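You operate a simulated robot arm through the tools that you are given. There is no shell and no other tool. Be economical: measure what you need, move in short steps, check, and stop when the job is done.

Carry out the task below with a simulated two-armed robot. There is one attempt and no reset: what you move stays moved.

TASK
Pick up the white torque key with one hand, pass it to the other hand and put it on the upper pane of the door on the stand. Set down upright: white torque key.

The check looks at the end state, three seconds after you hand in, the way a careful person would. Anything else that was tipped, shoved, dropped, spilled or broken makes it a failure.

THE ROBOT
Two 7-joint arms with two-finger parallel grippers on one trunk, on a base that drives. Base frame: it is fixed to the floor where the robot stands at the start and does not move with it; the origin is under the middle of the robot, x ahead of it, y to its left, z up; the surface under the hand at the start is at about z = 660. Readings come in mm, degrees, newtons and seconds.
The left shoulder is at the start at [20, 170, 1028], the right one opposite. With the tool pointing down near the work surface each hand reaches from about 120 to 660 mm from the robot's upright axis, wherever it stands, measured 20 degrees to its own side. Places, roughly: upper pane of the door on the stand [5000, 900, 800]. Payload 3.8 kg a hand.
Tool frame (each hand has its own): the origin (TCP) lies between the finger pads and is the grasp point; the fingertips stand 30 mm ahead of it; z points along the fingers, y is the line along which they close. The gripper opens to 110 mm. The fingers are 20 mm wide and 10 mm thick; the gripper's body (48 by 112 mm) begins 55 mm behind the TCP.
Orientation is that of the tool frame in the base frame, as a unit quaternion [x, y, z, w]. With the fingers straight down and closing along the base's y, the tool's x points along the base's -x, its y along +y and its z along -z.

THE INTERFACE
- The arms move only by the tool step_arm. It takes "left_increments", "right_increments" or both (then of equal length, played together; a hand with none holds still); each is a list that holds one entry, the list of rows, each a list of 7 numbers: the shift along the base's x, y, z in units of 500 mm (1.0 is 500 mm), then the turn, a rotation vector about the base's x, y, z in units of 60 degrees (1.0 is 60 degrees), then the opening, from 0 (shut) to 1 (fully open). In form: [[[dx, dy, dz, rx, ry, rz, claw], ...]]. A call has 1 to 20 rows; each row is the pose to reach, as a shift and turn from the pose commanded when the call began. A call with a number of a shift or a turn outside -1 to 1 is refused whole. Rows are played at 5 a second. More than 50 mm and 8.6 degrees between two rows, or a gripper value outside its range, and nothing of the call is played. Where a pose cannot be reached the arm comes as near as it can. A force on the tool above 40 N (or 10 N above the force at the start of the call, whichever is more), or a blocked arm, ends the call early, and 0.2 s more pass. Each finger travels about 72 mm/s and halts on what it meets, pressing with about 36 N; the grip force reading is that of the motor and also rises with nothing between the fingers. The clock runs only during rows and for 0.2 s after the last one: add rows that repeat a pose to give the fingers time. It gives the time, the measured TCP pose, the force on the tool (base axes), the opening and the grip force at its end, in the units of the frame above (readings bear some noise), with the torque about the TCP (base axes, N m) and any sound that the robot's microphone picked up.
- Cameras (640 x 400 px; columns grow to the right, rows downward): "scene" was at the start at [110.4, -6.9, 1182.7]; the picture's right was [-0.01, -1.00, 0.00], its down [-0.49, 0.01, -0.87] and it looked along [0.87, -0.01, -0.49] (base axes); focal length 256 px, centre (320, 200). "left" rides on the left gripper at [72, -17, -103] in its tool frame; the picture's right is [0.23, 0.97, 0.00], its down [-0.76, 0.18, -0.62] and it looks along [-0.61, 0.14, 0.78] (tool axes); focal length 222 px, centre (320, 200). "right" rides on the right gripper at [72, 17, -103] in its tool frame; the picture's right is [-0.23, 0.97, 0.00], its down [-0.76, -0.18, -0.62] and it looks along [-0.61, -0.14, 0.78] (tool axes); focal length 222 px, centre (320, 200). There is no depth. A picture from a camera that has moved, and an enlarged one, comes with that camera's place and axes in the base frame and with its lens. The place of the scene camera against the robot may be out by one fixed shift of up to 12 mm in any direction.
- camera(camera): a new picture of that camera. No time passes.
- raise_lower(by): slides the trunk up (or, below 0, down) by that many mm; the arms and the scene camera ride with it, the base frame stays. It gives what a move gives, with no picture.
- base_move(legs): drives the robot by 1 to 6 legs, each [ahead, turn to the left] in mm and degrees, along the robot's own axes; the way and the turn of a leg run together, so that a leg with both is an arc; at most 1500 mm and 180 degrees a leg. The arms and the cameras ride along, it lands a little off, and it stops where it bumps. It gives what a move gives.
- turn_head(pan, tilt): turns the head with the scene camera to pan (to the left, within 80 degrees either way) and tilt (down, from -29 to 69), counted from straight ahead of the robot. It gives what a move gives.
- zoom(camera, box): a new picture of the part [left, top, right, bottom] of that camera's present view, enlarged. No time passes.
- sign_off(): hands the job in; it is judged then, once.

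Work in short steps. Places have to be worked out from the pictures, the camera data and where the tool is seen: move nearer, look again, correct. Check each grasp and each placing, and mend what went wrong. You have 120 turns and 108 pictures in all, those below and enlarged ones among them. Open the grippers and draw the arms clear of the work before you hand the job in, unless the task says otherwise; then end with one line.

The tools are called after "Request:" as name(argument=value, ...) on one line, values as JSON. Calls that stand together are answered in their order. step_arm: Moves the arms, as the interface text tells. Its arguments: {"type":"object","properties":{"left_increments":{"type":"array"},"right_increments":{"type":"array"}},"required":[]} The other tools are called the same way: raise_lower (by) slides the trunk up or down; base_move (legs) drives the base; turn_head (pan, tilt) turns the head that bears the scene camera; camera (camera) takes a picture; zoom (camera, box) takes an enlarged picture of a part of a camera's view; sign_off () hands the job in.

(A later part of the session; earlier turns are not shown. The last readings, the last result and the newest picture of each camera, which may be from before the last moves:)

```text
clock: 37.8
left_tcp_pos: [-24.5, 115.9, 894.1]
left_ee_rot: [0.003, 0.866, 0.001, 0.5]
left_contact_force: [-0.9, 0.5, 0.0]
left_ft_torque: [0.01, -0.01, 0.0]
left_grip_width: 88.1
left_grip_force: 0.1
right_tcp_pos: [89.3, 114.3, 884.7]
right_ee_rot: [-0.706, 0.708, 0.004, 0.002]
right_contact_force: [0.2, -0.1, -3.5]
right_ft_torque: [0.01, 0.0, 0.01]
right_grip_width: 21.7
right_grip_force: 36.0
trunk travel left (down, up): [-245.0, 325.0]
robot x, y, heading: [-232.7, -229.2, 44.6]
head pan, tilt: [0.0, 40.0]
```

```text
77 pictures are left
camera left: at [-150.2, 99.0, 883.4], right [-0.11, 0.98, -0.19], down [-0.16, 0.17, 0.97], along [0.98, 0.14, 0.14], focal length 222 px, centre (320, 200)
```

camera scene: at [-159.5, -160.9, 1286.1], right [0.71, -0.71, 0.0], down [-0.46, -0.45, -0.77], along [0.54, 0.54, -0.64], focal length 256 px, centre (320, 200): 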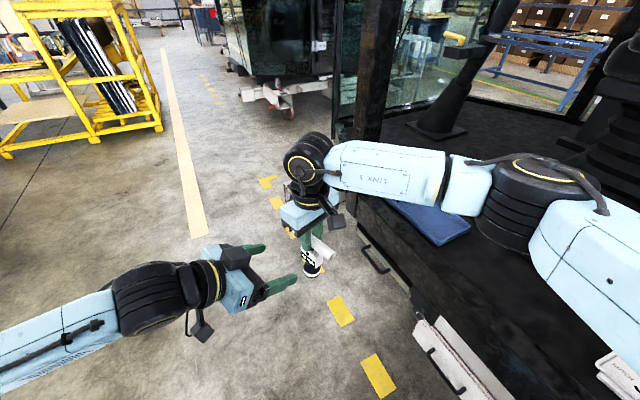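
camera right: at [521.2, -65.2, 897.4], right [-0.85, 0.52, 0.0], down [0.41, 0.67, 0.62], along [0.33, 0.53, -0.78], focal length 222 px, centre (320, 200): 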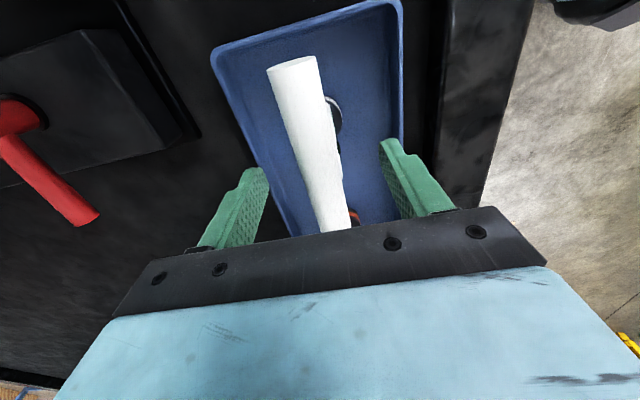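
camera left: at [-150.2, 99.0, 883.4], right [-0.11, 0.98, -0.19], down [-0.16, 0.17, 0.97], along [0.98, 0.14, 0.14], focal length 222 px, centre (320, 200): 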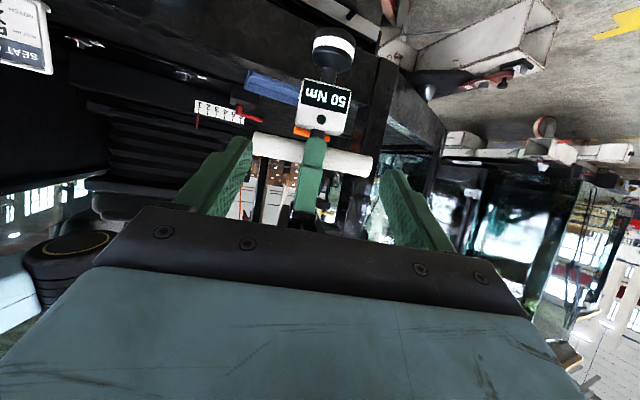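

The pre-pose is reached. From the left camera the block is about 52 mm wide, centre y≈119, z 805–851. I approach along the tool axis, stopping short to check.

Request:
step_arm(left_increments=[[[0.04, 0.006, -0.024, 0, 0, 0, 0.8], [0.08, 0.006, -0.048, 0, 0, 0, 0.8], [0.12, 0.006, -0.072, 0, 0, 0, 0.8], [0.15, 0.006, -0.09, 0, 0, 0, 0.8], [0.15, 0.006, -0.09, 0, 0, 0, 0.8]]])

Request:
camera(camera="left")

Request:
zoom(camera="scene", box=[200, 160, 400, 320])

```text
clock: 39.0
left_tcp_pos: [48.3, 118.2, 852.3]
left_ee_rot: [0.002, 0.866, 0.001, 0.5]
left_contact_force: [-0.1, -0.5, 1.5]
left_ft_torque: [0.0, -0.02, 0.04]
left_grip_width: 88.0
left_grip_force: 0.0
right_tcp_pos: [88.6, 116.3, 884.6]
right_ee_rot: [-0.706, 0.708, 0.003, 0.002]
right_contact_force: [0.7, 0.5, -3.5]
right_ft_torque: [-0.02, 0.0, 0.01]
right_grip_width: 21.4
right_grip_force: 36.3
trunk travel left (down, up): [-245.0, 325.0]
robot x, y, heading: [-233.0, -228.6, 44.6]
head pan, tilt: [0.0, 40.0]
```

```text
76 pictures are left
camera left: at [-76.8, 102.4, 841.6], right [-0.11, 0.97, -0.19], down [-0.16, 0.17, 0.97], along [0.98, 0.14, 0.14], focal length 222 px, centre (320, 200)
```

left: 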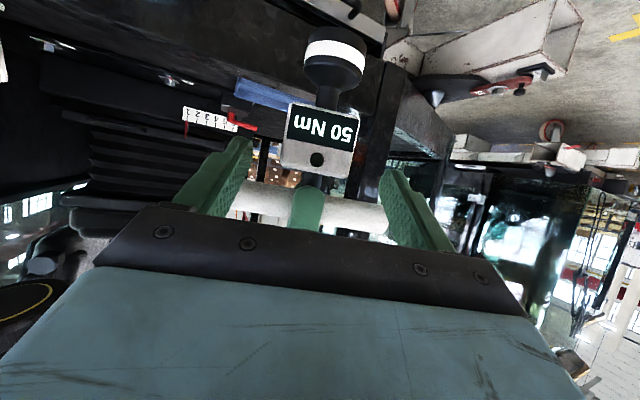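

```text
2.50 times, centred on (300, 240) of scene
camera zoom: at [-159.6, -160.9, 1286.1], right [0.71, -0.71, 0.0], down [-0.46, -0.45, -0.77], along [0.54, 0.54, -0.64], focal length 640 px, centre (370, 100)
```

zoom: 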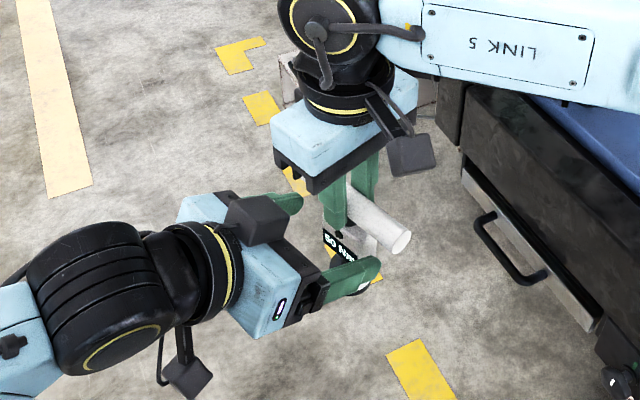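

The alignment is good (block centre y≈117, z≈824). I advance the last part, to TCP about (85, 118, 825).

Request:
step_arm(left_increments=[[[0.025, 0, -0.018, 0, 0, 0, 0.8], [0.05, 0, -0.036, 0, 0, 0, 0.8], [0.073, 0, -0.054, 0, 0, 0, 0.8], [0.073, 0, -0.054, 0, 0, 0, 0.8]]])

Request:
camera(camera="left")

Request:
zoom(camera="scene", box=[220, 180, 380, 300])

```text
clock: 40.0
left_tcp_pos: [86.8, 117.2, 824.9]
left_ee_rot: [0.001, 0.866, 0.002, 0.501]
left_contact_force: [-0.3, -0.3, -0.6]
left_ft_torque: [0.01, 0.01, -0.02]
left_grip_width: 87.9
left_grip_force: 0.0
right_tcp_pos: [88.3, 115.8, 885.2]
right_ee_rot: [-0.706, 0.708, 0.003, 0.002]
right_contact_force: [-0.9, -0.6, -3.3]
right_ft_torque: [-0.02, 0.02, -0.01]
right_grip_width: 21.5
right_grip_force: 35.9
trunk travel left (down, up): [-245.0, 325.0]
robot x, y, heading: [-231.3, -229.5, 44.9]
head pan, tilt: [0.0, 40.0]
```

```text
74 pictures are left
camera left: at [-38.3, 100.4, 813.3], right [-0.11, 0.97, -0.19], down [-0.16, 0.17, 0.97], along [0.98, 0.14, 0.14], focal length 222 px, centre (320, 200)
```

left: 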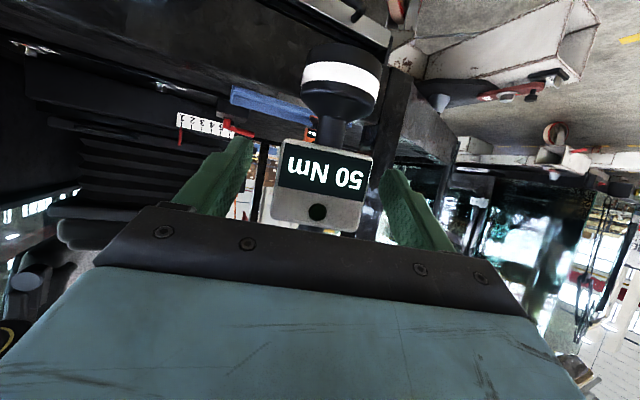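

```text
3.33 times, centred on (300, 240) of scene
camera zoom: at [-159.6, -160.9, 1286.1], right [0.71, -0.71, 0.0], down [-0.46, -0.45, -0.77], along [0.54, 0.54, -0.64], focal length 853 px, centre (387, 67)
```

zoom: 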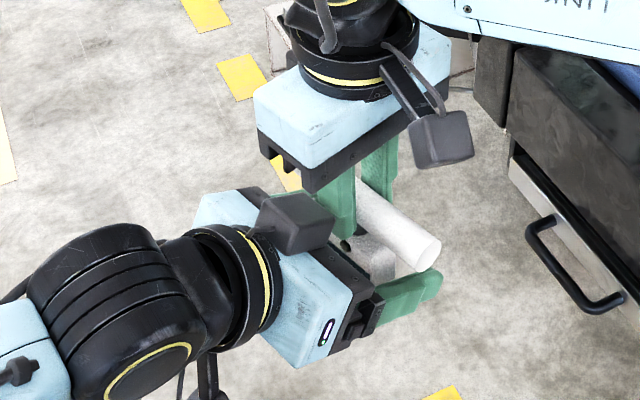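

The fingers straddle the block. I close the left hand with the right still holding.

Request:
step_arm(left_increments=[[[0, 0, 0, 0, 0, 0, 0.6], [0, 0, 0, 0, 0, 0, 0.4], [0, 0, 0, 0, 0, 0, 0.2], [0, 0, 0, 0, 0, 0, 0], [0, 0, 0, 0, 0, 0, 0], [0, 0, 0, 0, 0, 0, 0]]])

Request:
camera(camera="left")

```text
clock: 41.4
left_tcp_pos: [86.1, 117.1, 824.9]
left_ee_rot: [0.002, 0.866, 0.001, 0.5]
left_contact_force: [0.2, -1.9, 0.1]
left_ft_torque: [0.11, 0.0, 0.02]
left_grip_width: 49.9
left_grip_force: 35.6
right_tcp_pos: [88.1, 116.0, 884.6]
right_ee_rot: [-0.706, 0.708, 0.003, 0.002]
right_contact_force: [0.5, 1.3, -3.6]
right_ft_torque: [-0.04, 0.02, -0.03]
right_grip_width: 21.6
right_grip_force: 35.9
trunk travel left (down, up): [-245.0, 325.0]
robot x, y, heading: [-235.8, -233.9, 44.9]
head pan, tilt: [0.0, 40.0]
```

```text
72 pictures are left
camera left: at [-38.5, 100.3, 813.4], right [-0.11, 0.97, -0.19], down [-0.16, 0.17, 0.97], along [0.98, 0.14, 0.14], focal length 222 px, centre (320, 200)
```

left: 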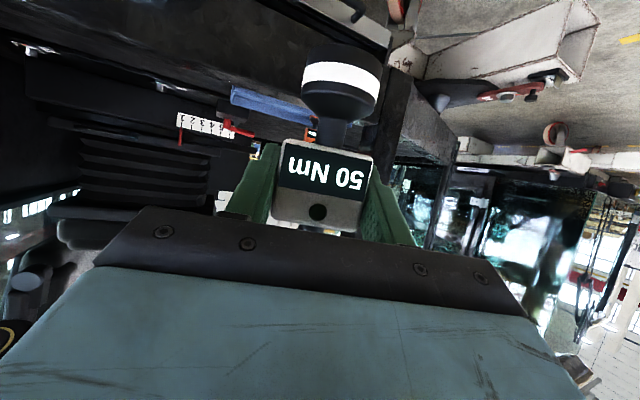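

The left hand holds the block at 49.9 mm. I open the right only to about 36 mm (the left palm is near) and check before lifting.

Request:
step_arm(right_increments=[[[0, 0, 0, 0, 0, 0, 0.25], [0, 0, 0, 0, 0, 0, 0.33], [0, 0, 0, 0, 0, 0, 0.33], [0, 0, 0, 0, 0, 0, 0.33]]])

Request:
camera(camera="left")

Request:
zoom(camera="scene", box=[220, 180, 380, 300])

```text
clock: 42.4
left_tcp_pos: [86.5, 116.1, 823.4]
left_ee_rot: [0.002, 0.867, 0.001, 0.499]
left_contact_force: [-6.0, 1.1, -3.2]
left_ft_torque: [-0.02, -0.56, -0.09]
left_grip_width: 49.6
left_grip_force: 35.8
right_tcp_pos: [88.7, 115.0, 886.1]
right_ee_rot: [-0.705, 0.709, 0.003, 0.002]
right_contact_force: [6.0, -0.5, 3.5]
right_ft_torque: [-0.02, 0.15, 0.03]
right_grip_width: 33.0
right_grip_force: 0.1
trunk travel left (down, up): [-245.0, 325.0]
robot x, y, heading: [-230.2, -226.5, 44.8]
head pan, tilt: [0.0, 40.0]
```

```text
71 pictures are left
camera left: at [-38.9, 100.5, 812.8], right [-0.11, 0.97, -0.19], down [-0.16, 0.17, 0.97], along [0.98, 0.14, 0.13], focal length 222 px, centre (320, 200)
```

left: 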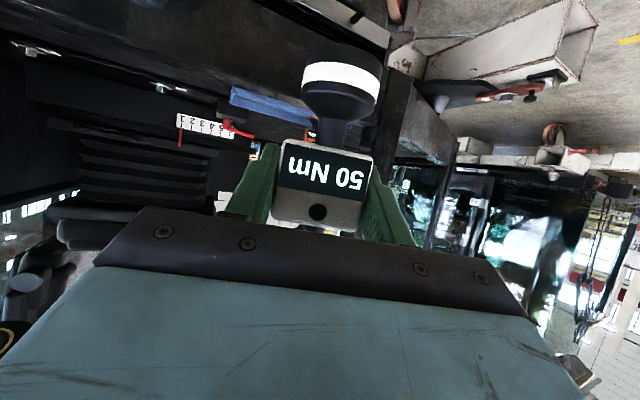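

```text
3.33 times, centred on (300, 240) of scene
camera zoom: at [-159.6, -160.9, 1286.1], right [0.71, -0.71, 0.0], down [-0.46, -0.45, -0.77], along [0.54, 0.54, -0.64], focal length 853 px, centre (387, 67)
```

zoom: 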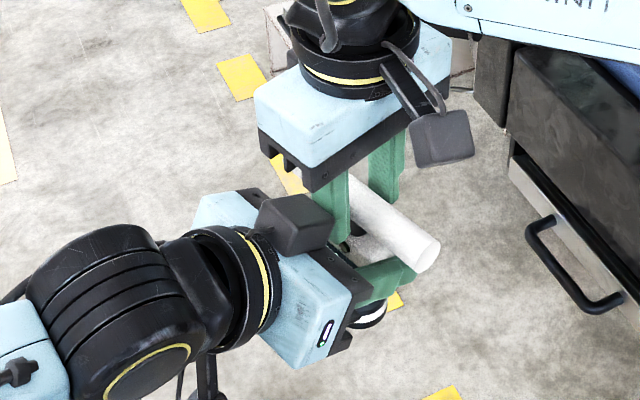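

The right finger touches the left palm lightly (6 N). I shift the right hand 4 mm in +x to centre the gap, then lift straight up.

Request:
step_arm(right_increments=[[[0.006, 0, 0, 0, 0, 0, 0.3], [0.006, 0, 0.01, 0, 0, 0, 0.3], [0.006, 0, 0.04, 0, 0, 0, 0.3], [0.006, 0, 0.08, 0, 0, 0, 0.3], [0.006, 0, 0.14, 0, 0, 0, 0.3], [0.006, 0, 0.22, 0, 0, 0, 0.3], [0.006, 0, 0.3, 0, 0, 0, 0.3], [0.006, 0, 0.3, 0, 0, 0, 0.3]]])

Request:
camera(camera="scene")

Request:
camera(camera="left")

```text
clock: 44.2
left_tcp_pos: [86.0, 116.9, 825.7]
left_ee_rot: [0.003, 0.866, 0.0, 0.5]
left_contact_force: [0.6, 0.1, -0.1]
left_ft_torque: [0.03, 0.02, 0.0]
left_grip_width: 49.9
left_grip_force: 36.0
right_tcp_pos: [94.6, 115.5, 1035.1]
right_ee_rot: [-0.706, 0.708, 0.003, 0.002]
right_contact_force: [0.2, 0.1, -0.7]
right_ft_torque: [0.04, -0.01, 0.01]
right_grip_width: 32.9
right_grip_force: 0.1
trunk travel left (down, up): [-245.0, 325.0]
robot x, y, heading: [-234.0, -230.3, 44.7]
head pan, tilt: [0.0, 40.0]
```

```text
69 pictures are left
camera scene: at [-159.4, -160.9, 1286.1], right [0.71, -0.71, 0.0], down [-0.46, -0.45, -0.77], along [0.54, 0.54, -0.64], focal length 256 px, centre (320, 200)
```

scene: 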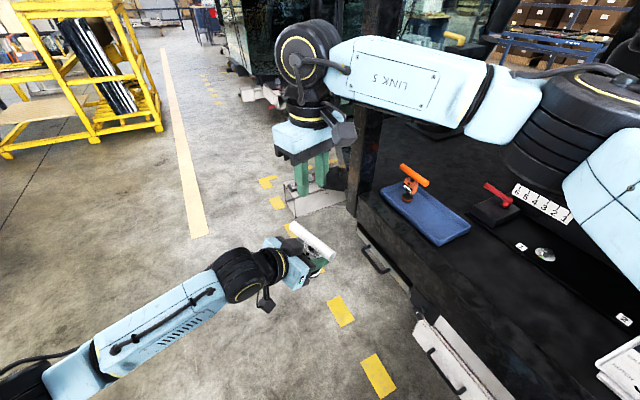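

```text
68 pictures are left
camera left: at [-38.5, 100.4, 813.2], right [-0.11, 0.97, -0.19], down [-0.16, 0.17, 0.97], along [0.98, 0.14, 0.14], focal length 222 px, centre (320, 200)
```

left: 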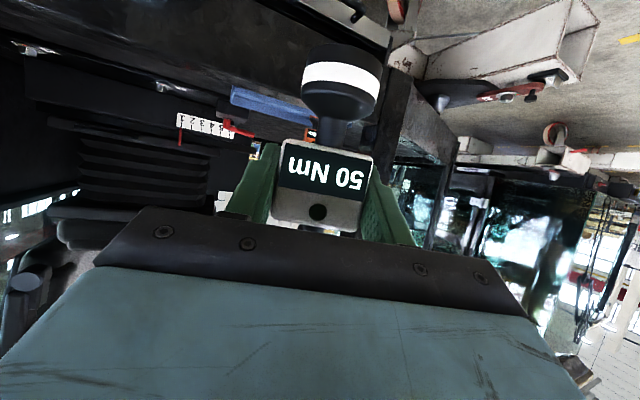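

The hand-over succeeded: the left hand holds the key and the right is free. I turn left to face up the aisle and look before driving.

Request:
base_move(legs=[[0, 42]])

Request:
turn_head(pan=0, tilt=20)

Request:
camera(camera="scene")

Request:
turn_head(pan=-70, tilt=15)

Request:
camera(camera="scene")

```text
clock: 46.6
left_tcp_pos: [-232.5, 243.1, 824.6]
left_ee_rot: [-0.313, 0.807, 0.183, 0.466]
left_contact_force: [0.0, -0.4, 1.0]
left_ft_torque: [-0.01, -0.01, 0.01]
left_grip_width: 50.0
left_grip_force: 36.1
right_tcp_pos: [-226.9, 246.2, 1035.4]
right_ee_rot: [0.915, -0.403, -0.003, -0.001]
right_contact_force: [1.3, -0.8, -0.4]
right_ft_torque: [0.01, -0.04, -0.01]
right_grip_width: 33.1
right_grip_force: 0.1
trunk travel left (down, up): [-245.0, 325.0]
robot x, y, heading: [-235.4, -228.4, 87.1]
head pan, tilt: [0.0, 40.0]
```

```text
clock: 47.4
left_tcp_pos: [-233.2, 241.6, 824.4]
left_ee_rot: [-0.314, 0.807, 0.183, 0.465]
left_contact_force: [-1.0, 0.5, 0.2]
left_ft_torque: [-0.03, -0.01, 0.0]
left_grip_width: 49.8
left_grip_force: 36.3
right_tcp_pos: [-226.3, 245.4, 1034.6]
right_ee_rot: [0.915, -0.404, -0.003, -0.001]
right_contact_force: [0.5, -0.1, -0.3]
right_ft_torque: [0.07, 0.01, -0.01]
right_grip_width: 32.9
right_grip_force: 0.0
trunk travel left (down, up): [-245.0, 325.0]
robot x, y, heading: [-234.3, -226.5, 87.7]
head pan, tilt: [0.0, 20.0]
```

```text
67 pictures are left
camera scene: at [-229.9, -121.6, 1317.4], right [1.0, -0.04, 0.0], down [-0.01, -0.34, -0.94], along [0.04, 0.94, -0.34], focal length 256 px, centre (320, 200)
```

scene: 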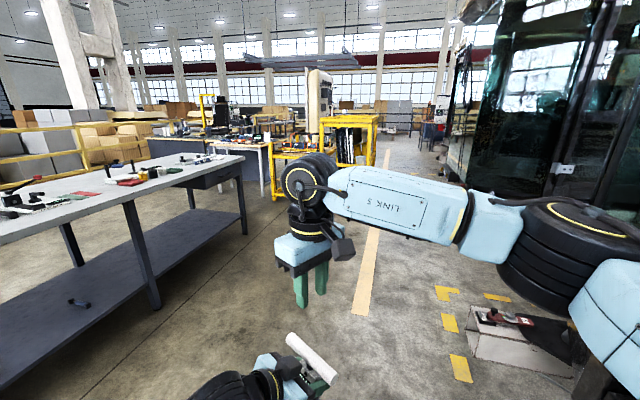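

```text
clock: 48.9
left_tcp_pos: [-232.0, 242.2, 825.0]
left_ee_rot: [-0.313, 0.807, 0.183, 0.466]
left_contact_force: [0.1, 0.1, -0.7]
left_ft_torque: [0.02, -0.02, 0.01]
left_grip_width: 49.7
left_grip_force: 36.3
right_tcp_pos: [-227.0, 246.5, 1034.4]
right_ee_rot: [0.915, -0.404, -0.004, -0.001]
right_contact_force: [0.1, 0.2, -0.7]
right_ft_torque: [0.0, 0.01, 0.01]
right_grip_width: 32.9
right_grip_force: 0.0
trunk travel left (down, up): [-245.0, 325.0]
robot x, y, heading: [-234.0, -229.4, 87.8]
head pan, tilt: [-70.0, 15.0]
```

```text
66 pictures are left
camera scene: at [-144.9, -186.5, 1325.7], right [0.3, -0.95, 0.0], down [-0.25, -0.08, -0.97], along [0.92, 0.29, -0.26], focal length 256 px, centre (320, 200)
```

scene: 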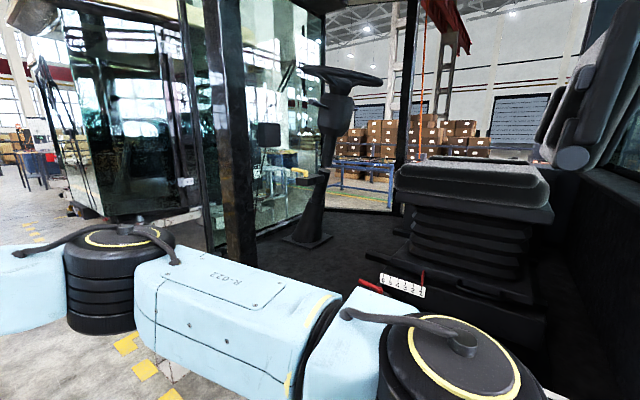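

The aisle ahead is clear: table edge at x≈-980, box at x≥540. I drive 1850 mm ahead.

Request:
base_move(legs=[[1000, 0], [850, 0]])

Request:
turn_head(pan=-75, tilt=15)

Request:
camera(camera="scene")

```text
clock: 58.0
left_tcp_pos: [-145.3, 2067.3, 825.4]
left_ee_rot: [-0.31, 0.809, 0.18, 0.466]
left_contact_force: [0.0, -0.8, 0.5]
left_ft_torque: [-0.01, -0.05, 0.02]
left_grip_width: 49.7
left_grip_force: 35.8
right_tcp_pos: [-139.4, 2070.1, 1035.0]
right_ee_rot: [0.913, -0.408, -0.004, -0.001]
right_contact_force: [-0.1, 0.3, 0.4]
right_ft_torque: [0.0, 0.01, 0.0]
right_grip_width: 33.1
right_grip_force: 0.0
trunk travel left (down, up): [-245.0, 325.0]
robot x, y, heading: [-154.4, 1594.0, 87.1]
head pan, tilt: [-70.0, 15.0]
```

```text
clock: 58.7
left_tcp_pos: [-147.1, 2066.3, 825.2]
left_ee_rot: [-0.309, 0.809, 0.18, 0.466]
left_contact_force: [-0.1, 0.0, 0.2]
left_ft_torque: [0.02, -0.01, -0.01]
left_grip_width: 49.9
left_grip_force: 35.5
right_tcp_pos: [-139.9, 2070.6, 1033.5]
right_ee_rot: [0.913, -0.407, -0.004, -0.001]
right_contact_force: [0.4, 0.1, 0.1]
right_ft_torque: [0.0, 0.01, 0.03]
right_grip_width: 33.1
right_grip_force: 0.1
trunk travel left (down, up): [-245.0, 325.0]
robot x, y, heading: [-152.8, 1592.5, 86.9]
head pan, tilt: [-75.0, 15.0]
```

```text
65 pictures are left
camera scene: at [-59.4, 1629.2, 1325.7], right [0.21, -0.98, 0.0], down [-0.25, -0.05, -0.97], along [0.94, 0.2, -0.26], focal length 256 px, centre (320, 200)
```

scene: 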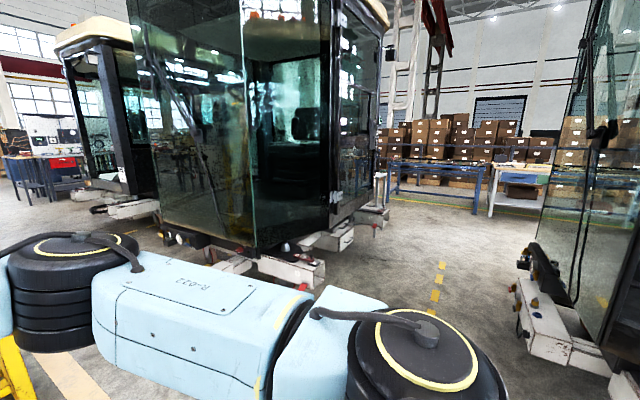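

The corridor runs between two cabs; the target lies in the direction of about px (414, 160). I zoom there.

Request:
zoom(camera="scene", box=[360, 100, 560, 240])

```text
2.86 times, centred on (460, 170) of scene
camera zoom: at [-59.4, 1629.2, 1325.7], right [0.21, -0.98, 0.0], down [-0.25, -0.05, -0.97], along [0.94, 0.2, -0.26], focal length 731 px, centre (-80, 286)
```

zoom: 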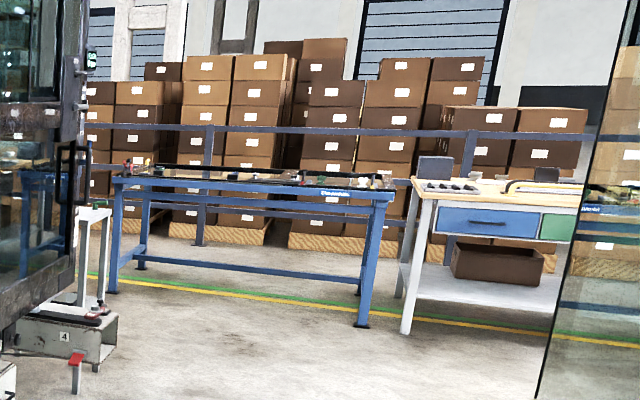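

The blue stand with the black door frame lies at about x 4450–4900; the way there is between the cabs. I turn right to face +x, drive 1250 mm along y≈1580, and look again.

Request:
base_move(legs=[[0, -88], [1250, 0], [0, -18]])

Request:
turn_head(pan=0, tilt=18)

Request:
camera(camera="scene")

```text
clock: 70.0
left_tcp_pos: [1580.7, 1380.5, 824.9]
left_ee_rot: [0.468, 0.729, -0.267, 0.422]
left_contact_force: [0.3, -0.2, 0.5]
left_ft_torque: [0.03, -0.02, -0.03]
left_grip_width: 49.9
left_grip_force: 35.3
right_tcp_pos: [1582.3, 1373.5, 1035.4]
right_ee_rot: [-0.211, 0.977, 0.001, 0.004]
right_contact_force: [0.0, -0.1, -0.1]
right_ft_torque: [0.05, 0.01, 0.0]
right_grip_width: 33.1
right_grip_force: 0.1
trunk travel left (down, up): [-245.0, 325.0]
robot x, y, heading: [1133.6, 1527.6, -20.5]
head pan, tilt: [-75.0, 15.0]
```

```text
clock: 71.5
left_tcp_pos: [1580.3, 1380.9, 823.9]
left_ee_rot: [0.469, 0.728, -0.269, 0.421]
left_contact_force: [-0.3, 0.7, 0.4]
left_ft_torque: [0.02, -0.04, 0.03]
left_grip_width: 49.9
left_grip_force: 36.1
right_tcp_pos: [1583.3, 1373.9, 1034.9]
right_ee_rot: [-0.212, 0.977, 0.002, 0.004]
right_contact_force: [-0.3, -0.1, -0.4]
right_ft_torque: [0.02, 0.01, -0.01]
right_grip_width: 33.0
right_grip_force: 0.0
trunk travel left (down, up): [-245.0, 325.0]
robot x, y, heading: [1130.7, 1528.6, -20.4]
head pan, tilt: [0.0, 18.0]
```

```text
63 pictures are left
camera scene: at [1238.3, 1481.2, 1320.8], right [-0.35, -0.94, 0.0], down [-0.29, 0.11, -0.95], along [0.89, -0.33, -0.31], focal length 256 px, centre (320, 200)
```

scene: 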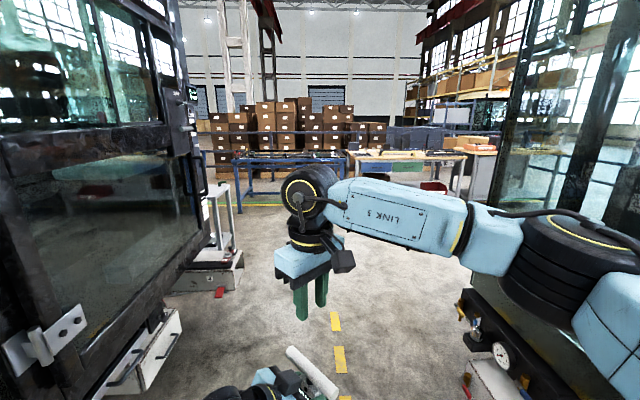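

The gap is wide along the present heading. I drive 1850 mm.

Request:
base_move(legs=[[1000, 0], [850, 0]])

Request:
turn_head(pan=22, tilt=18)

Request:
camera(camera="scene")

```text
clock: 80.8
left_tcp_pos: [3339.0, 756.3, 824.5]
left_ee_rot: [0.462, 0.732, -0.265, 0.424]
left_contact_force: [-0.3, 0.0, -0.3]
left_ft_torque: [0.02, -0.01, -0.03]
left_grip_width: 49.8
left_grip_force: 36.1
right_tcp_pos: [3340.2, 749.6, 1034.9]
right_ee_rot: [-0.221, 0.975, 0.002, 0.002]
right_contact_force: [0.3, 0.0, 0.4]
right_ft_torque: [0.0, 0.01, 0.01]
right_grip_width: 33.2
right_grip_force: 0.0
trunk travel left (down, up): [-245.0, 325.0]
robot x, y, heading: [2887.0, 892.6, -19.6]
head pan, tilt: [0.0, 18.0]
```

```text
clock: 81.7
left_tcp_pos: [3336.6, 756.3, 823.3]
left_ee_rot: [0.462, 0.732, -0.266, 0.424]
left_contact_force: [0.4, 0.3, -0.3]
left_ft_torque: [0.02, -0.02, -0.01]
left_grip_width: 49.9
left_grip_force: 35.9
right_tcp_pos: [3339.6, 749.6, 1034.4]
right_ee_rot: [-0.221, 0.975, 0.001, 0.004]
right_contact_force: [-0.4, -0.1, 0.6]
right_ft_torque: [0.02, -0.02, -0.03]
right_grip_width: 32.9
right_grip_force: 0.1
trunk travel left (down, up): [-245.0, 325.0]
robot x, y, heading: [2885.1, 891.4, -19.2]
head pan, tilt: [22.0, 18.0]
```

```text
62 pictures are left
camera scene: at [2998.6, 885.7, 1320.8], right [0.04, -1.0, 0.0], down [-0.31, -0.01, -0.95], along [0.95, 0.04, -0.31], focal length 256 px, centre (320, 200)
```

scene: 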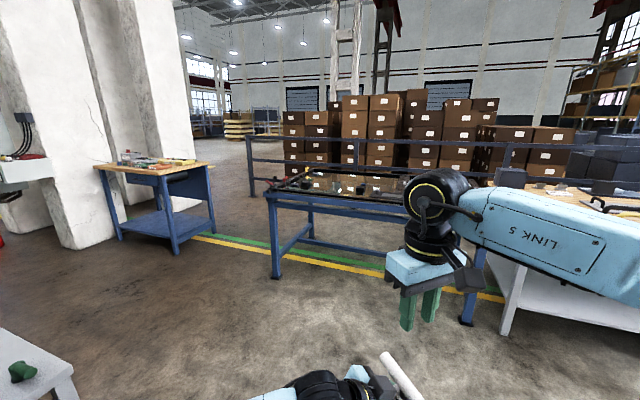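

I zoom on the door on the stand.

Request:
zoom(camera="scene", box=[250, 150, 430, 260])

```text
3.56 times, centred on (340, 205) of scene
camera zoom: at [2998.6, 885.7, 1320.8], right [0.04, -1.0, 0.0], down [-0.31, -0.01, -0.95], along [0.95, 0.04, -0.31], focal length 910 px, centre (249, 182)
```

zoom: 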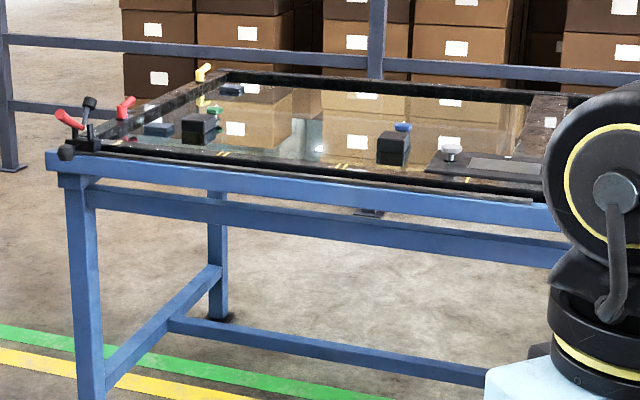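

The pane is framed in black with fixtures on it, and free glass near (5000, 900). I raise the trunk 200 mm for clearance, then turn to heading 0 and drive 1000 mm.

Request:
raise_lower(by=200)

Request:
base_move(legs=[[0, 18], [1000, 0]])

Request:
turn_head(pan=0, tilt=35)

Request:
camera(camera="scene")

```text
clock: 83.9
left_tcp_pos: [3337.1, 756.5, 1024.3]
left_ee_rot: [0.463, 0.733, -0.265, 0.423]
left_contact_force: [-0.3, 0.1, -3.9]
left_ft_torque: [0.01, -0.02, -0.01]
left_grip_width: 49.6
left_grip_force: 36.4
right_tcp_pos: [3339.3, 749.0, 1234.9]
right_ee_rot: [-0.221, 0.975, 0.003, 0.003]
right_contact_force: [-0.1, -0.4, -1.2]
right_ft_torque: [0.03, -0.05, 0.0]
right_grip_width: 32.9
right_grip_force: 0.0
trunk travel left (down, up): [-445.0, 125.0]
robot x, y, heading: [2884.9, 893.2, -19.1]
head pan, tilt: [22.0, 18.0]
```

```text
clock: 90.1
left_tcp_pos: [4357.6, 890.3, 1024.0]
left_ee_rot: [0.336, 0.798, -0.192, 0.462]
left_contact_force: [-0.3, 0.2, -4.7]
left_ft_torque: [-0.01, 0.02, 0.0]
left_grip_width: 49.9
left_grip_force: 35.8
right_tcp_pos: [4363.5, 884.1, 1235.5]
right_ee_rot: [-0.376, 0.927, 0.002, 0.003]
right_contact_force: [-0.1, -0.6, -0.9]
right_ft_torque: [-0.01, 0.0, 0.0]
right_grip_width: 33.2
right_grip_force: 0.1
trunk travel left (down, up): [-445.0, 125.0]
robot x, y, heading: [3887.3, 872.7, -0.9]
head pan, tilt: [22.0, 18.0]
```

```text
clock: 90.9
left_tcp_pos: [4357.4, 890.1, 1023.4]
left_ee_rot: [0.338, 0.798, -0.193, 0.46]
left_contact_force: [0.0, 0.1, -2.3]
left_ft_torque: [0.01, 0.01, -0.01]
left_grip_width: 49.7
left_grip_force: 36.0
right_tcp_pos: [4362.2, 884.5, 1235.0]
right_ee_rot: [-0.376, 0.926, 0.003, 0.003]
right_contact_force: [-0.2, -0.7, -0.3]
right_ft_torque: [0.0, -0.03, -0.02]
right_grip_width: 33.0
right_grip_force: 0.0
trunk travel left (down, up): [-445.0, 125.0]
robot x, y, heading: [3887.0, 873.3, -0.6]
head pan, tilt: [0.0, 35.0]
```

```text
60 pictures are left
camera scene: at [3994.4, 868.7, 1493.7], right [-0.01, -1.0, 0.0], down [-0.57, 0.01, -0.82], along [0.82, -0.01, -0.57], focal length 256 px, centre (320, 200)
```

scene: 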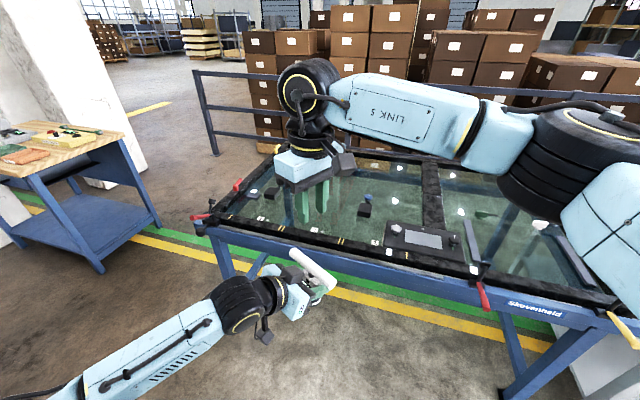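

The stand is ahead. I move the free right hand away to the right and back, clear of the work and the view.

Request:
step_arm(right_increments=[[[-0.03, -0.08, 0, 0, 0, 0, 0.3], [-0.06, -0.16, 0, 0, 0, -0.1, 0.3], [-0.09, -0.24, 0, 0, 0, -0.2, 0.3], [-0.12, -0.32, 0, 0, 0, -0.3, 0.3], [-0.15, -0.4, 0, 0, 0, -0.4, 0.3], [-0.18, -0.48, 0, 0, 0, -0.5, 0.3], [-0.21, -0.56, 0, 0, 0, -0.6, 0.3], [-0.24, -0.64, 0, 0, 0, -0.7, 0.3], [-0.24, -0.7, 0, 0, 0, -0.75, 0.3]]])

Request:
camera(camera="scene")

Request:
zoom(camera="scene", box=[190, 140, 490, 290])

```text
clock: 92.9
left_tcp_pos: [4357.6, 889.8, 1024.0]
left_ee_rot: [0.337, 0.798, -0.193, 0.461]
left_contact_force: [0.3, -0.2, -3.3]
left_ft_torque: [0.03, 0.02, -0.01]
left_grip_width: 50.0
left_grip_force: 36.0
right_tcp_pos: [4240.7, 528.7, 1236.6]
right_ee_rot: [0.007, 1.0, 0.0, 0.002]
right_contact_force: [0.3, 0.6, 0.7]
right_ft_torque: [0.01, 0.02, 0.02]
right_grip_width: 33.0
right_grip_force: 0.0
trunk travel left (down, up): [-445.0, 125.0]
robot x, y, heading: [3886.3, 877.9, -0.8]
head pan, tilt: [0.0, 35.0]
```

```text
59 pictures are left
camera scene: at [3994.5, 868.2, 1493.6], right [-0.01, -1.0, 0.0], down [-0.57, 0.01, -0.82], along [0.82, -0.01, -0.57], focal length 256 px, centre (320, 200)
```

scene: 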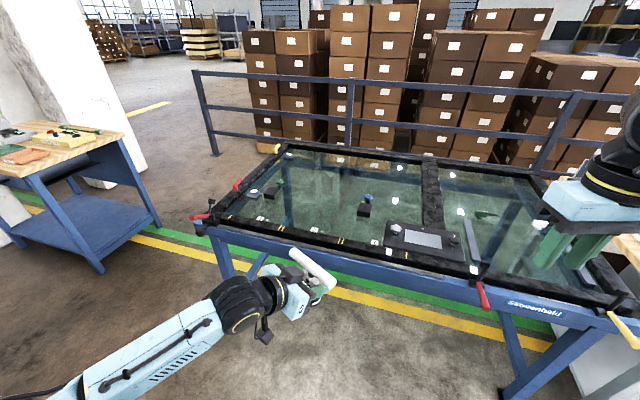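

```text
2.13 times, centred on (340, 215) of scene
camera zoom: at [3994.5, 868.2, 1493.6], right [-0.01, -1.0, 0.0], down [-0.57, 0.01, -0.82], along [0.82, -0.01, -0.57], focal length 546 px, centre (277, 168)
```

zoom: 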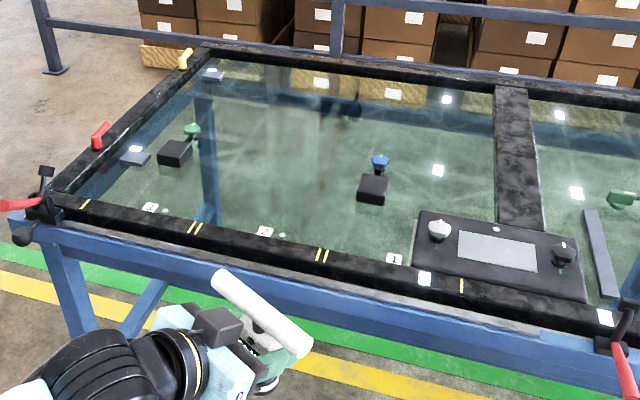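

The large left pane matches [5000, 900]; there is free glass around (4930, 870), between the two black fixtures. I drive 420 mm closer with the key high.

Request:
base_move(legs=[[420, 0]])

Request:
turn_head(pan=10, tilt=50)

Request:
camera(camera="scene")

Request:
camera(camera="left")

```text
clock: 95.5
left_tcp_pos: [4767.6, 878.1, 1024.4]
left_ee_rot: [0.34, 0.797, -0.194, 0.46]
left_contact_force: [0.6, 0.3, -3.6]
left_ft_torque: [-0.02, -0.01, 0.02]
left_grip_width: 49.7
left_grip_force: 36.4
right_tcp_pos: [4647.8, 520.4, 1236.1]
right_ee_rot: [0.01, 1.0, 0.0, 0.004]
right_contact_force: [-0.1, -0.2, 0.6]
right_ft_torque: [0.02, -0.02, 0.0]
right_grip_width: 33.0
right_grip_force: 0.0
trunk travel left (down, up): [-445.0, 125.0]
robot x, y, heading: [4295.7, 867.7, -1.3]
head pan, tilt: [0.0, 35.0]
```

```text
clock: 96.2
left_tcp_pos: [4767.1, 879.7, 1024.2]
left_ee_rot: [0.34, 0.797, -0.194, 0.46]
left_contact_force: [0.3, 0.5, -4.1]
left_ft_torque: [0.0, 0.0, -0.02]
left_grip_width: 49.8
left_grip_force: 35.9
right_tcp_pos: [4647.8, 519.8, 1235.9]
right_ee_rot: [0.011, 1.0, -0.001, 0.004]
right_contact_force: [0.0, -1.0, 0.8]
right_ft_torque: [0.02, 0.0, -0.01]
right_grip_width: 32.8
right_grip_force: 0.1
trunk travel left (down, up): [-445.0, 125.0]
robot x, y, heading: [4296.3, 868.5, -1.2]
head pan, tilt: [10.0, 50.0]
```

```text
57 pictures are left
camera scene: at [4392.0, 874.3, 1472.0], right [0.15, -0.99, 0.0], down [-0.76, -0.12, -0.64], along [0.64, 0.1, -0.77], focal length 256 px, centre (320, 200)
```

scene: 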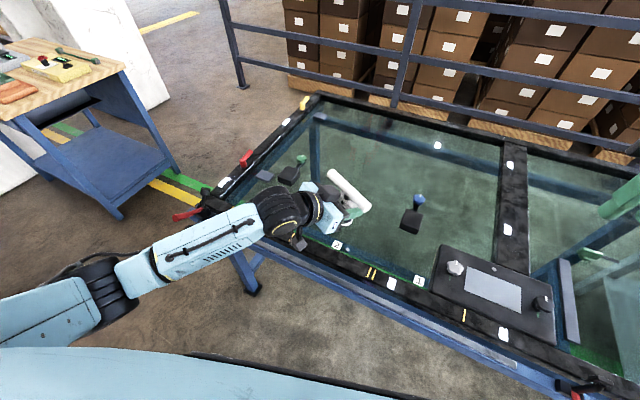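

```text
56 pictures are left
camera left: at [4668.6, 958.3, 1012.9], right [0.62, 0.76, -0.19], down [0.02, 0.23, 0.97], along [0.78, -0.61, 0.13], focal length 222 px, centre (320, 200)
```

left: 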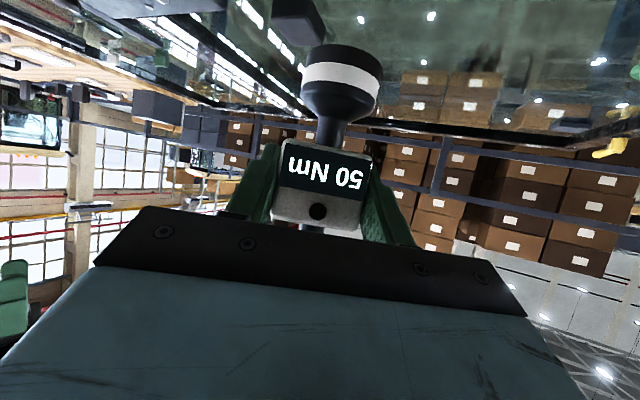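

The key sits unchanged in the grip (base about 62 mm below the TCP). Free glass is around (4950, 880), more than 200 mm from both fixtures. I extend the left hand 180 mm forward at height.

Request:
step_arm(left_increments=[[[0.06, 0, 0, 0, 0, 0, 0], [0.12, 0, 0, 0, 0, 0, 0], [0.18, 0, 0, 0, 0, 0, 0], [0.24, 0, 0, 0, 0, 0, 0], [0.3, 0, 0, 0, 0, 0, 0], [0.36, 0, 0, 0, 0, 0, 0], [0.36, 0, 0, 0, 0, 0, 0]]])

Request:
camera(camera="scene")

```text
clock: 97.8
left_tcp_pos: [4949.0, 878.0, 1022.6]
left_ee_rot: [0.34, 0.796, -0.195, 0.461]
left_contact_force: [-0.2, 0.3, -3.7]
left_ft_torque: [0.02, 0.0, 0.02]
left_grip_width: 49.8
left_grip_force: 35.6
right_tcp_pos: [4647.7, 520.6, 1236.4]
right_ee_rot: [0.011, 1.0, 0.0, 0.004]
right_contact_force: [-0.2, -0.6, 0.2]
right_ft_torque: [-0.05, -0.03, -0.05]
right_grip_width: 33.0
right_grip_force: 0.0
trunk travel left (down, up): [-445.0, 125.0]
robot x, y, heading: [4293.8, 869.1, -1.2]
head pan, tilt: [10.0, 50.0]
```

```text
55 pictures are left
camera scene: at [4391.8, 874.8, 1472.0], right [0.15, -0.99, 0.0], down [-0.76, -0.12, -0.64], along [0.64, 0.1, -0.77], focal length 256 px, centre (320, 200)
```

scene: 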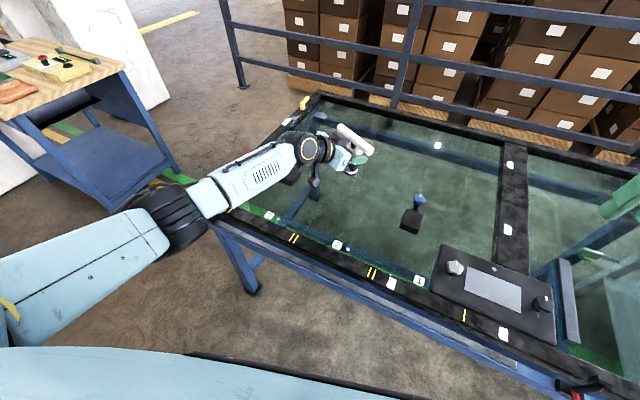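

Position (4949, 878) is reached and level. I lower the trunk by 120 mm and look.

Request:
raise_lower(by=-120)

Request:
turn_head(pan=0, tilt=38)

Request:
camera(camera="scene")

Request:
camera(camera="left")

```text
clock: 99.3
left_tcp_pos: [4949.3, 877.9, 904.1]
left_ee_rot: [0.34, 0.796, -0.194, 0.461]
left_contact_force: [-0.1, 0.0, -3.3]
left_ft_torque: [0.01, 0.02, -0.02]
left_grip_width: 50.0
left_grip_force: 36.5
right_tcp_pos: [4647.5, 520.0, 1115.0]
right_ee_rot: [0.011, 1.0, 0.0, 0.003]
right_contact_force: [0.6, -0.6, 0.7]
right_ft_torque: [-0.03, 0.0, 0.0]
right_grip_width: 32.7
right_grip_force: 0.1
trunk travel left (down, up): [-325.0, 245.0]
robot x, y, heading: [4295.9, 870.7, -1.2]
head pan, tilt: [10.0, 50.0]
```

```text
clock: 100.1
left_tcp_pos: [4948.4, 878.5, 903.3]
left_ee_rot: [0.341, 0.797, -0.195, 0.46]
left_contact_force: [-0.5, 0.6, -4.1]
left_ft_torque: [0.01, 0.02, 0.01]
left_grip_width: 49.9
left_grip_force: 35.9
right_tcp_pos: [4647.9, 519.7, 1116.1]
right_ee_rot: [0.011, 1.0, 0.0, 0.004]
right_contact_force: [1.0, -0.6, -0.4]
right_ft_torque: [0.05, -0.01, 0.01]
right_grip_width: 33.2
right_grip_force: 0.1
trunk travel left (down, up): [-325.0, 245.0]
robot x, y, heading: [4298.7, 872.2, -1.3]
head pan, tilt: [0.0, 38.0]
```

```text
54 pictures are left
camera scene: at [4402.5, 860.8, 1369.0], right [-0.02, -1.0, 0.0], down [-0.62, 0.01, -0.79], along [0.79, -0.02, -0.62], focal length 256 px, centre (320, 200)
```

scene: 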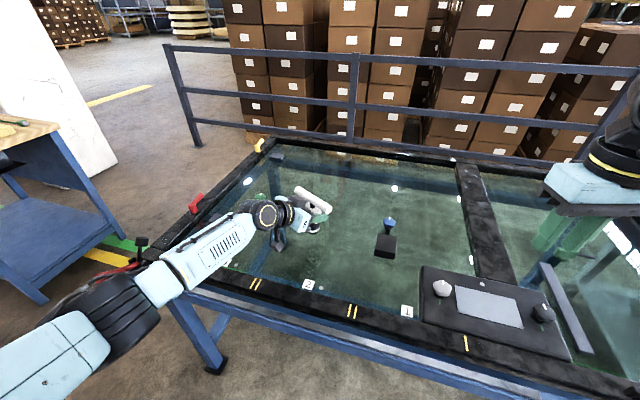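

```text
53 pictures are left
camera left: at [4850.2, 957.1, 891.4], right [0.62, 0.76, -0.19], down [0.02, 0.23, 0.97], along [0.78, -0.61, 0.13], focal length 222 px, centre (320, 200)
```

left: 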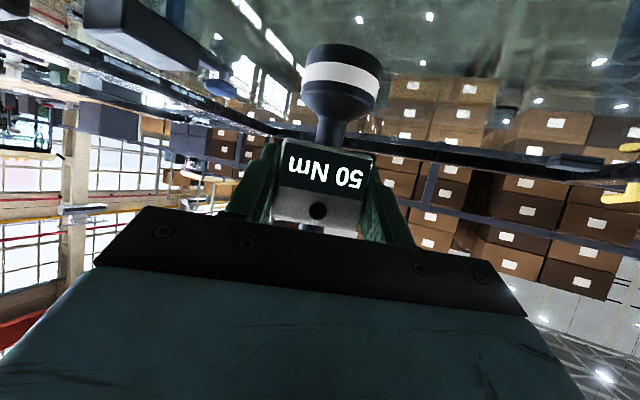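

The forearm is well clear of the corner clamp. I lower with the arm by 35 mm, then check how far the base is from the glass.

Request:
step_arm(left_increments=[[[0, 0, -0.02, 0, 0, 0, 0], [0, 0, -0.04, 0, 0, 0, 0], [0, 0, -0.06, 0, 0, 0, 0], [0, 0, -0.07, 0, 0, 0, 0], [0, 0, -0.07, 0, 0, 0, 0]]])

Request:
zoom(camera="scene", box=[220, 160, 420, 300])

Request:
camera(camera="left")

```text
clock: 101.3
left_tcp_pos: [4948.5, 878.4, 866.2]
left_ee_rot: [0.34, 0.797, -0.195, 0.46]
left_contact_force: [0.2, 0.0, -3.6]
left_ft_torque: [-0.01, 0.01, 0.01]
left_grip_width: 50.0
left_grip_force: 35.8
right_tcp_pos: [4648.0, 519.7, 1115.5]
right_ee_rot: [0.011, 1.0, 0.0, 0.003]
right_contact_force: [0.5, -0.1, -0.3]
right_ft_torque: [0.03, 0.01, 0.01]
right_grip_width: 33.2
right_grip_force: 0.1
trunk travel left (down, up): [-325.0, 245.0]
robot x, y, heading: [4298.6, 869.6, -1.1]
head pan, tilt: [0.0, 38.0]
```

```text
2.86 times, centred on (320, 230) of scene
camera zoom: at [4402.5, 860.8, 1369.1], right [-0.02, -1.0, 0.0], down [-0.62, 0.01, -0.79], along [0.79, -0.02, -0.62], focal length 731 px, centre (320, 114)
```

zoom: 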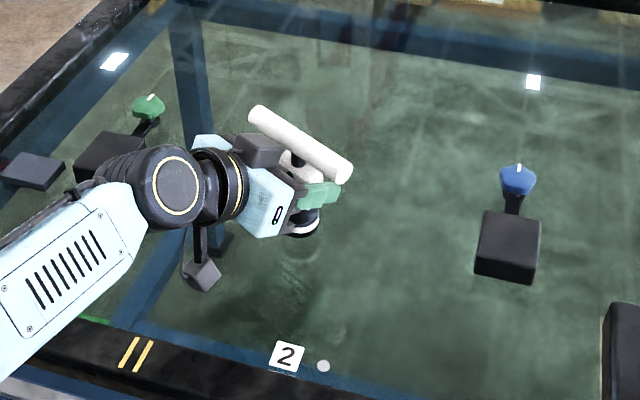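

```text
51 pictures are left
camera left: at [4849.3, 957.7, 855.0], right [0.62, 0.76, -0.19], down [0.02, 0.23, 0.97], along [0.78, -0.61, 0.13], focal length 222 px, centre (320, 200)
```

left: 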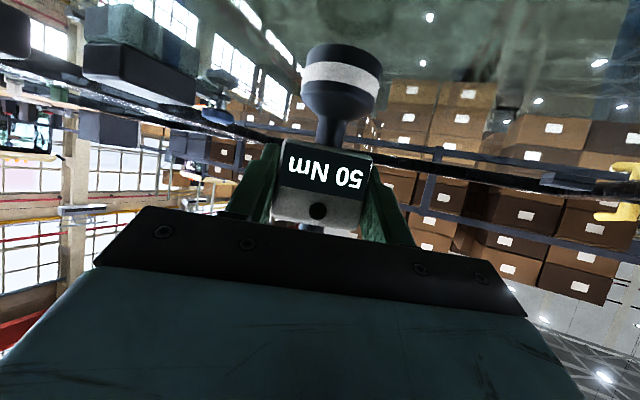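

No contact yet at TCP 866. I lower in fine steps, watching the force.

Request:
step_arm(left_increments=[[[0, 0, -0.008, 0, 0, 0, 0], [0, 0, -0.016, 0, 0, 0, 0], [0, 0, -0.024, 0, 0, 0, 0], [0, 0, -0.024, 0, 0, 0, 0]]])

```text
clock: 102.3
left_tcp_pos: [4948.7, 877.1, 856.1]
left_ee_rot: [0.341, 0.797, -0.194, 0.46]
left_contact_force: [0.1, 0.7, -3.6]
left_ft_torque: [0.02, -0.01, -0.01]
left_grip_width: 49.8
left_grip_force: 36.0
right_tcp_pos: [4647.6, 520.5, 1115.2]
right_ee_rot: [0.011, 1.0, 0.0, 0.004]
right_contact_force: [0.7, -0.5, 0.6]
right_ft_torque: [-0.02, 0.01, -0.01]
right_grip_width: 33.0
right_grip_force: 0.0
trunk travel left (down, up): [-325.0, 245.0]
robot x, y, heading: [4296.7, 868.2, -1.3]
head pan, tilt: [0.0, 38.0]
```

Still free; another 8 mm in small rows.

Request:
step_arm(left_increments=[[[0, 0, -0.004, 0, 0, 0, 0], [0, 0, -0.008, 0, 0, 0, 0], [0, 0, -0.012, 0, 0, 0, 0], [0, 0, -0.016, 0, 0, 0, 0], [0, 0, -0.016, 0, 0, 0, 0]]])

Request:
zoom(camera="scene", box=[280, 180, 360, 260])

```text
clock: 103.5
left_tcp_pos: [4949.1, 876.7, 854.0]
left_ee_rot: [0.339, 0.794, -0.194, 0.466]
left_contact_force: [-1.2, 1.2, 25.0]
left_ft_torque: [0.13, 0.56, -0.07]
left_grip_width: 49.5
left_grip_force: 35.8
right_tcp_pos: [4646.0, 519.2, 1116.7]
right_ee_rot: [0.011, 1.0, 0.0, 0.005]
right_contact_force: [-1.6, 0.1, 0.0]
right_ft_torque: [-0.02, 0.02, -0.01]
right_grip_width: 33.2
right_grip_force: 0.0
trunk travel left (down, up): [-325.0, 245.0]
robot x, y, heading: [4298.2, 869.7, -1.1]
head pan, tilt: [0.0, 38.0]
```

```text
5.00 times, centred on (320, 220) of scene
camera zoom: at [4399.5, 860.9, 1369.6], right [-0.02, -1.0, 0.0], down [-0.61, 0.01, -0.79], along [0.79, -0.02, -0.61], focal length 1279 px, centre (320, 100)
```

zoom: 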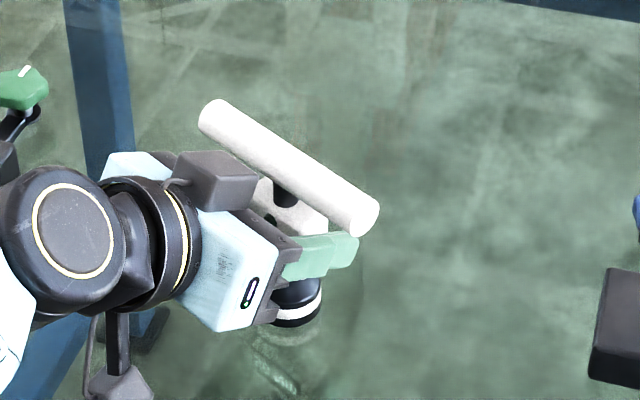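

Contact: 25 N upward with the base on the glass. I ease up about 5 mm of command so it only rests lightly.

Request:
step_arm(left_increments=[[[0, 0, 0.005, 0, 0, 0, 0], [0, 0, 0.01, 0, 0, 0, 0], [0, 0, 0.01, 0, 0, 0, 0]]])

```text
clock: 104.3
left_tcp_pos: [4948.9, 877.8, 854.0]
left_ee_rot: [0.341, 0.796, -0.195, 0.461]
left_contact_force: [3.7, -4.5, 11.8]
left_ft_torque: [-0.67, -0.41, 0.04]
left_grip_width: 49.8
left_grip_force: 36.4
right_tcp_pos: [4647.0, 519.4, 1115.3]
right_ee_rot: [0.011, 1.0, 0.002, 0.004]
right_contact_force: [-0.1, 0.1, -0.1]
right_ft_torque: [0.0, 0.01, -0.02]
right_grip_width: 33.0
right_grip_force: 0.1
trunk travel left (down, up): [-325.0, 245.0]
robot x, y, heading: [4293.7, 868.5, -1.3]
head pan, tilt: [0.0, 38.0]
```

Still 12 N with some torque; I ease up 1.5 mm more and check the key's uprightness.

Request:
step_arm(left_increments=[[[0, 0, 0.003, 0, 0, 0, 0], [0, 0, 0.003, 0, 0, 0, 0]]])

Request:
camera(camera="left")

```text
clock: 104.9
left_tcp_pos: [4948.8, 879.5, 853.6]
left_ee_rot: [0.341, 0.797, -0.194, 0.459]
left_contact_force: [1.3, -2.4, 7.5]
left_ft_torque: [-0.36, -0.23, -0.02]
left_grip_width: 49.7
left_grip_force: 36.0
right_tcp_pos: [4647.5, 520.8, 1115.7]
right_ee_rot: [0.011, 1.0, 0.001, 0.004]
right_contact_force: [-0.2, 0.6, 0.3]
right_ft_torque: [0.03, -0.03, 0.0]
right_grip_width: 32.9
right_grip_force: 0.0
trunk travel left (down, up): [-325.0, 245.0]
robot x, y, heading: [4296.8, 867.6, -1.0]
head pan, tilt: [0.0, 38.0]
```

```text
49 pictures are left
camera left: at [4849.6, 958.2, 842.7], right [0.62, 0.76, -0.19], down [0.02, 0.23, 0.97], along [0.78, -0.61, 0.13], focal length 222 px, centre (320, 200)
```

left: 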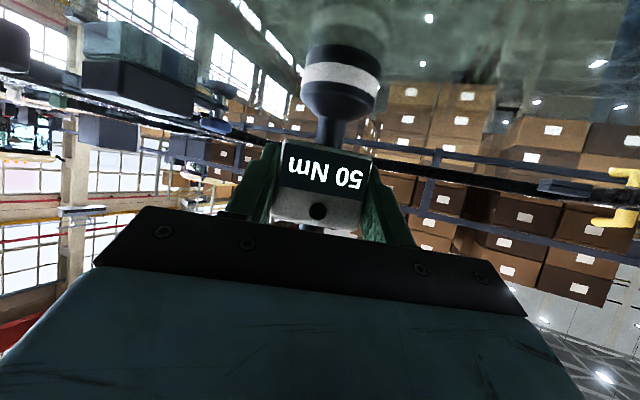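

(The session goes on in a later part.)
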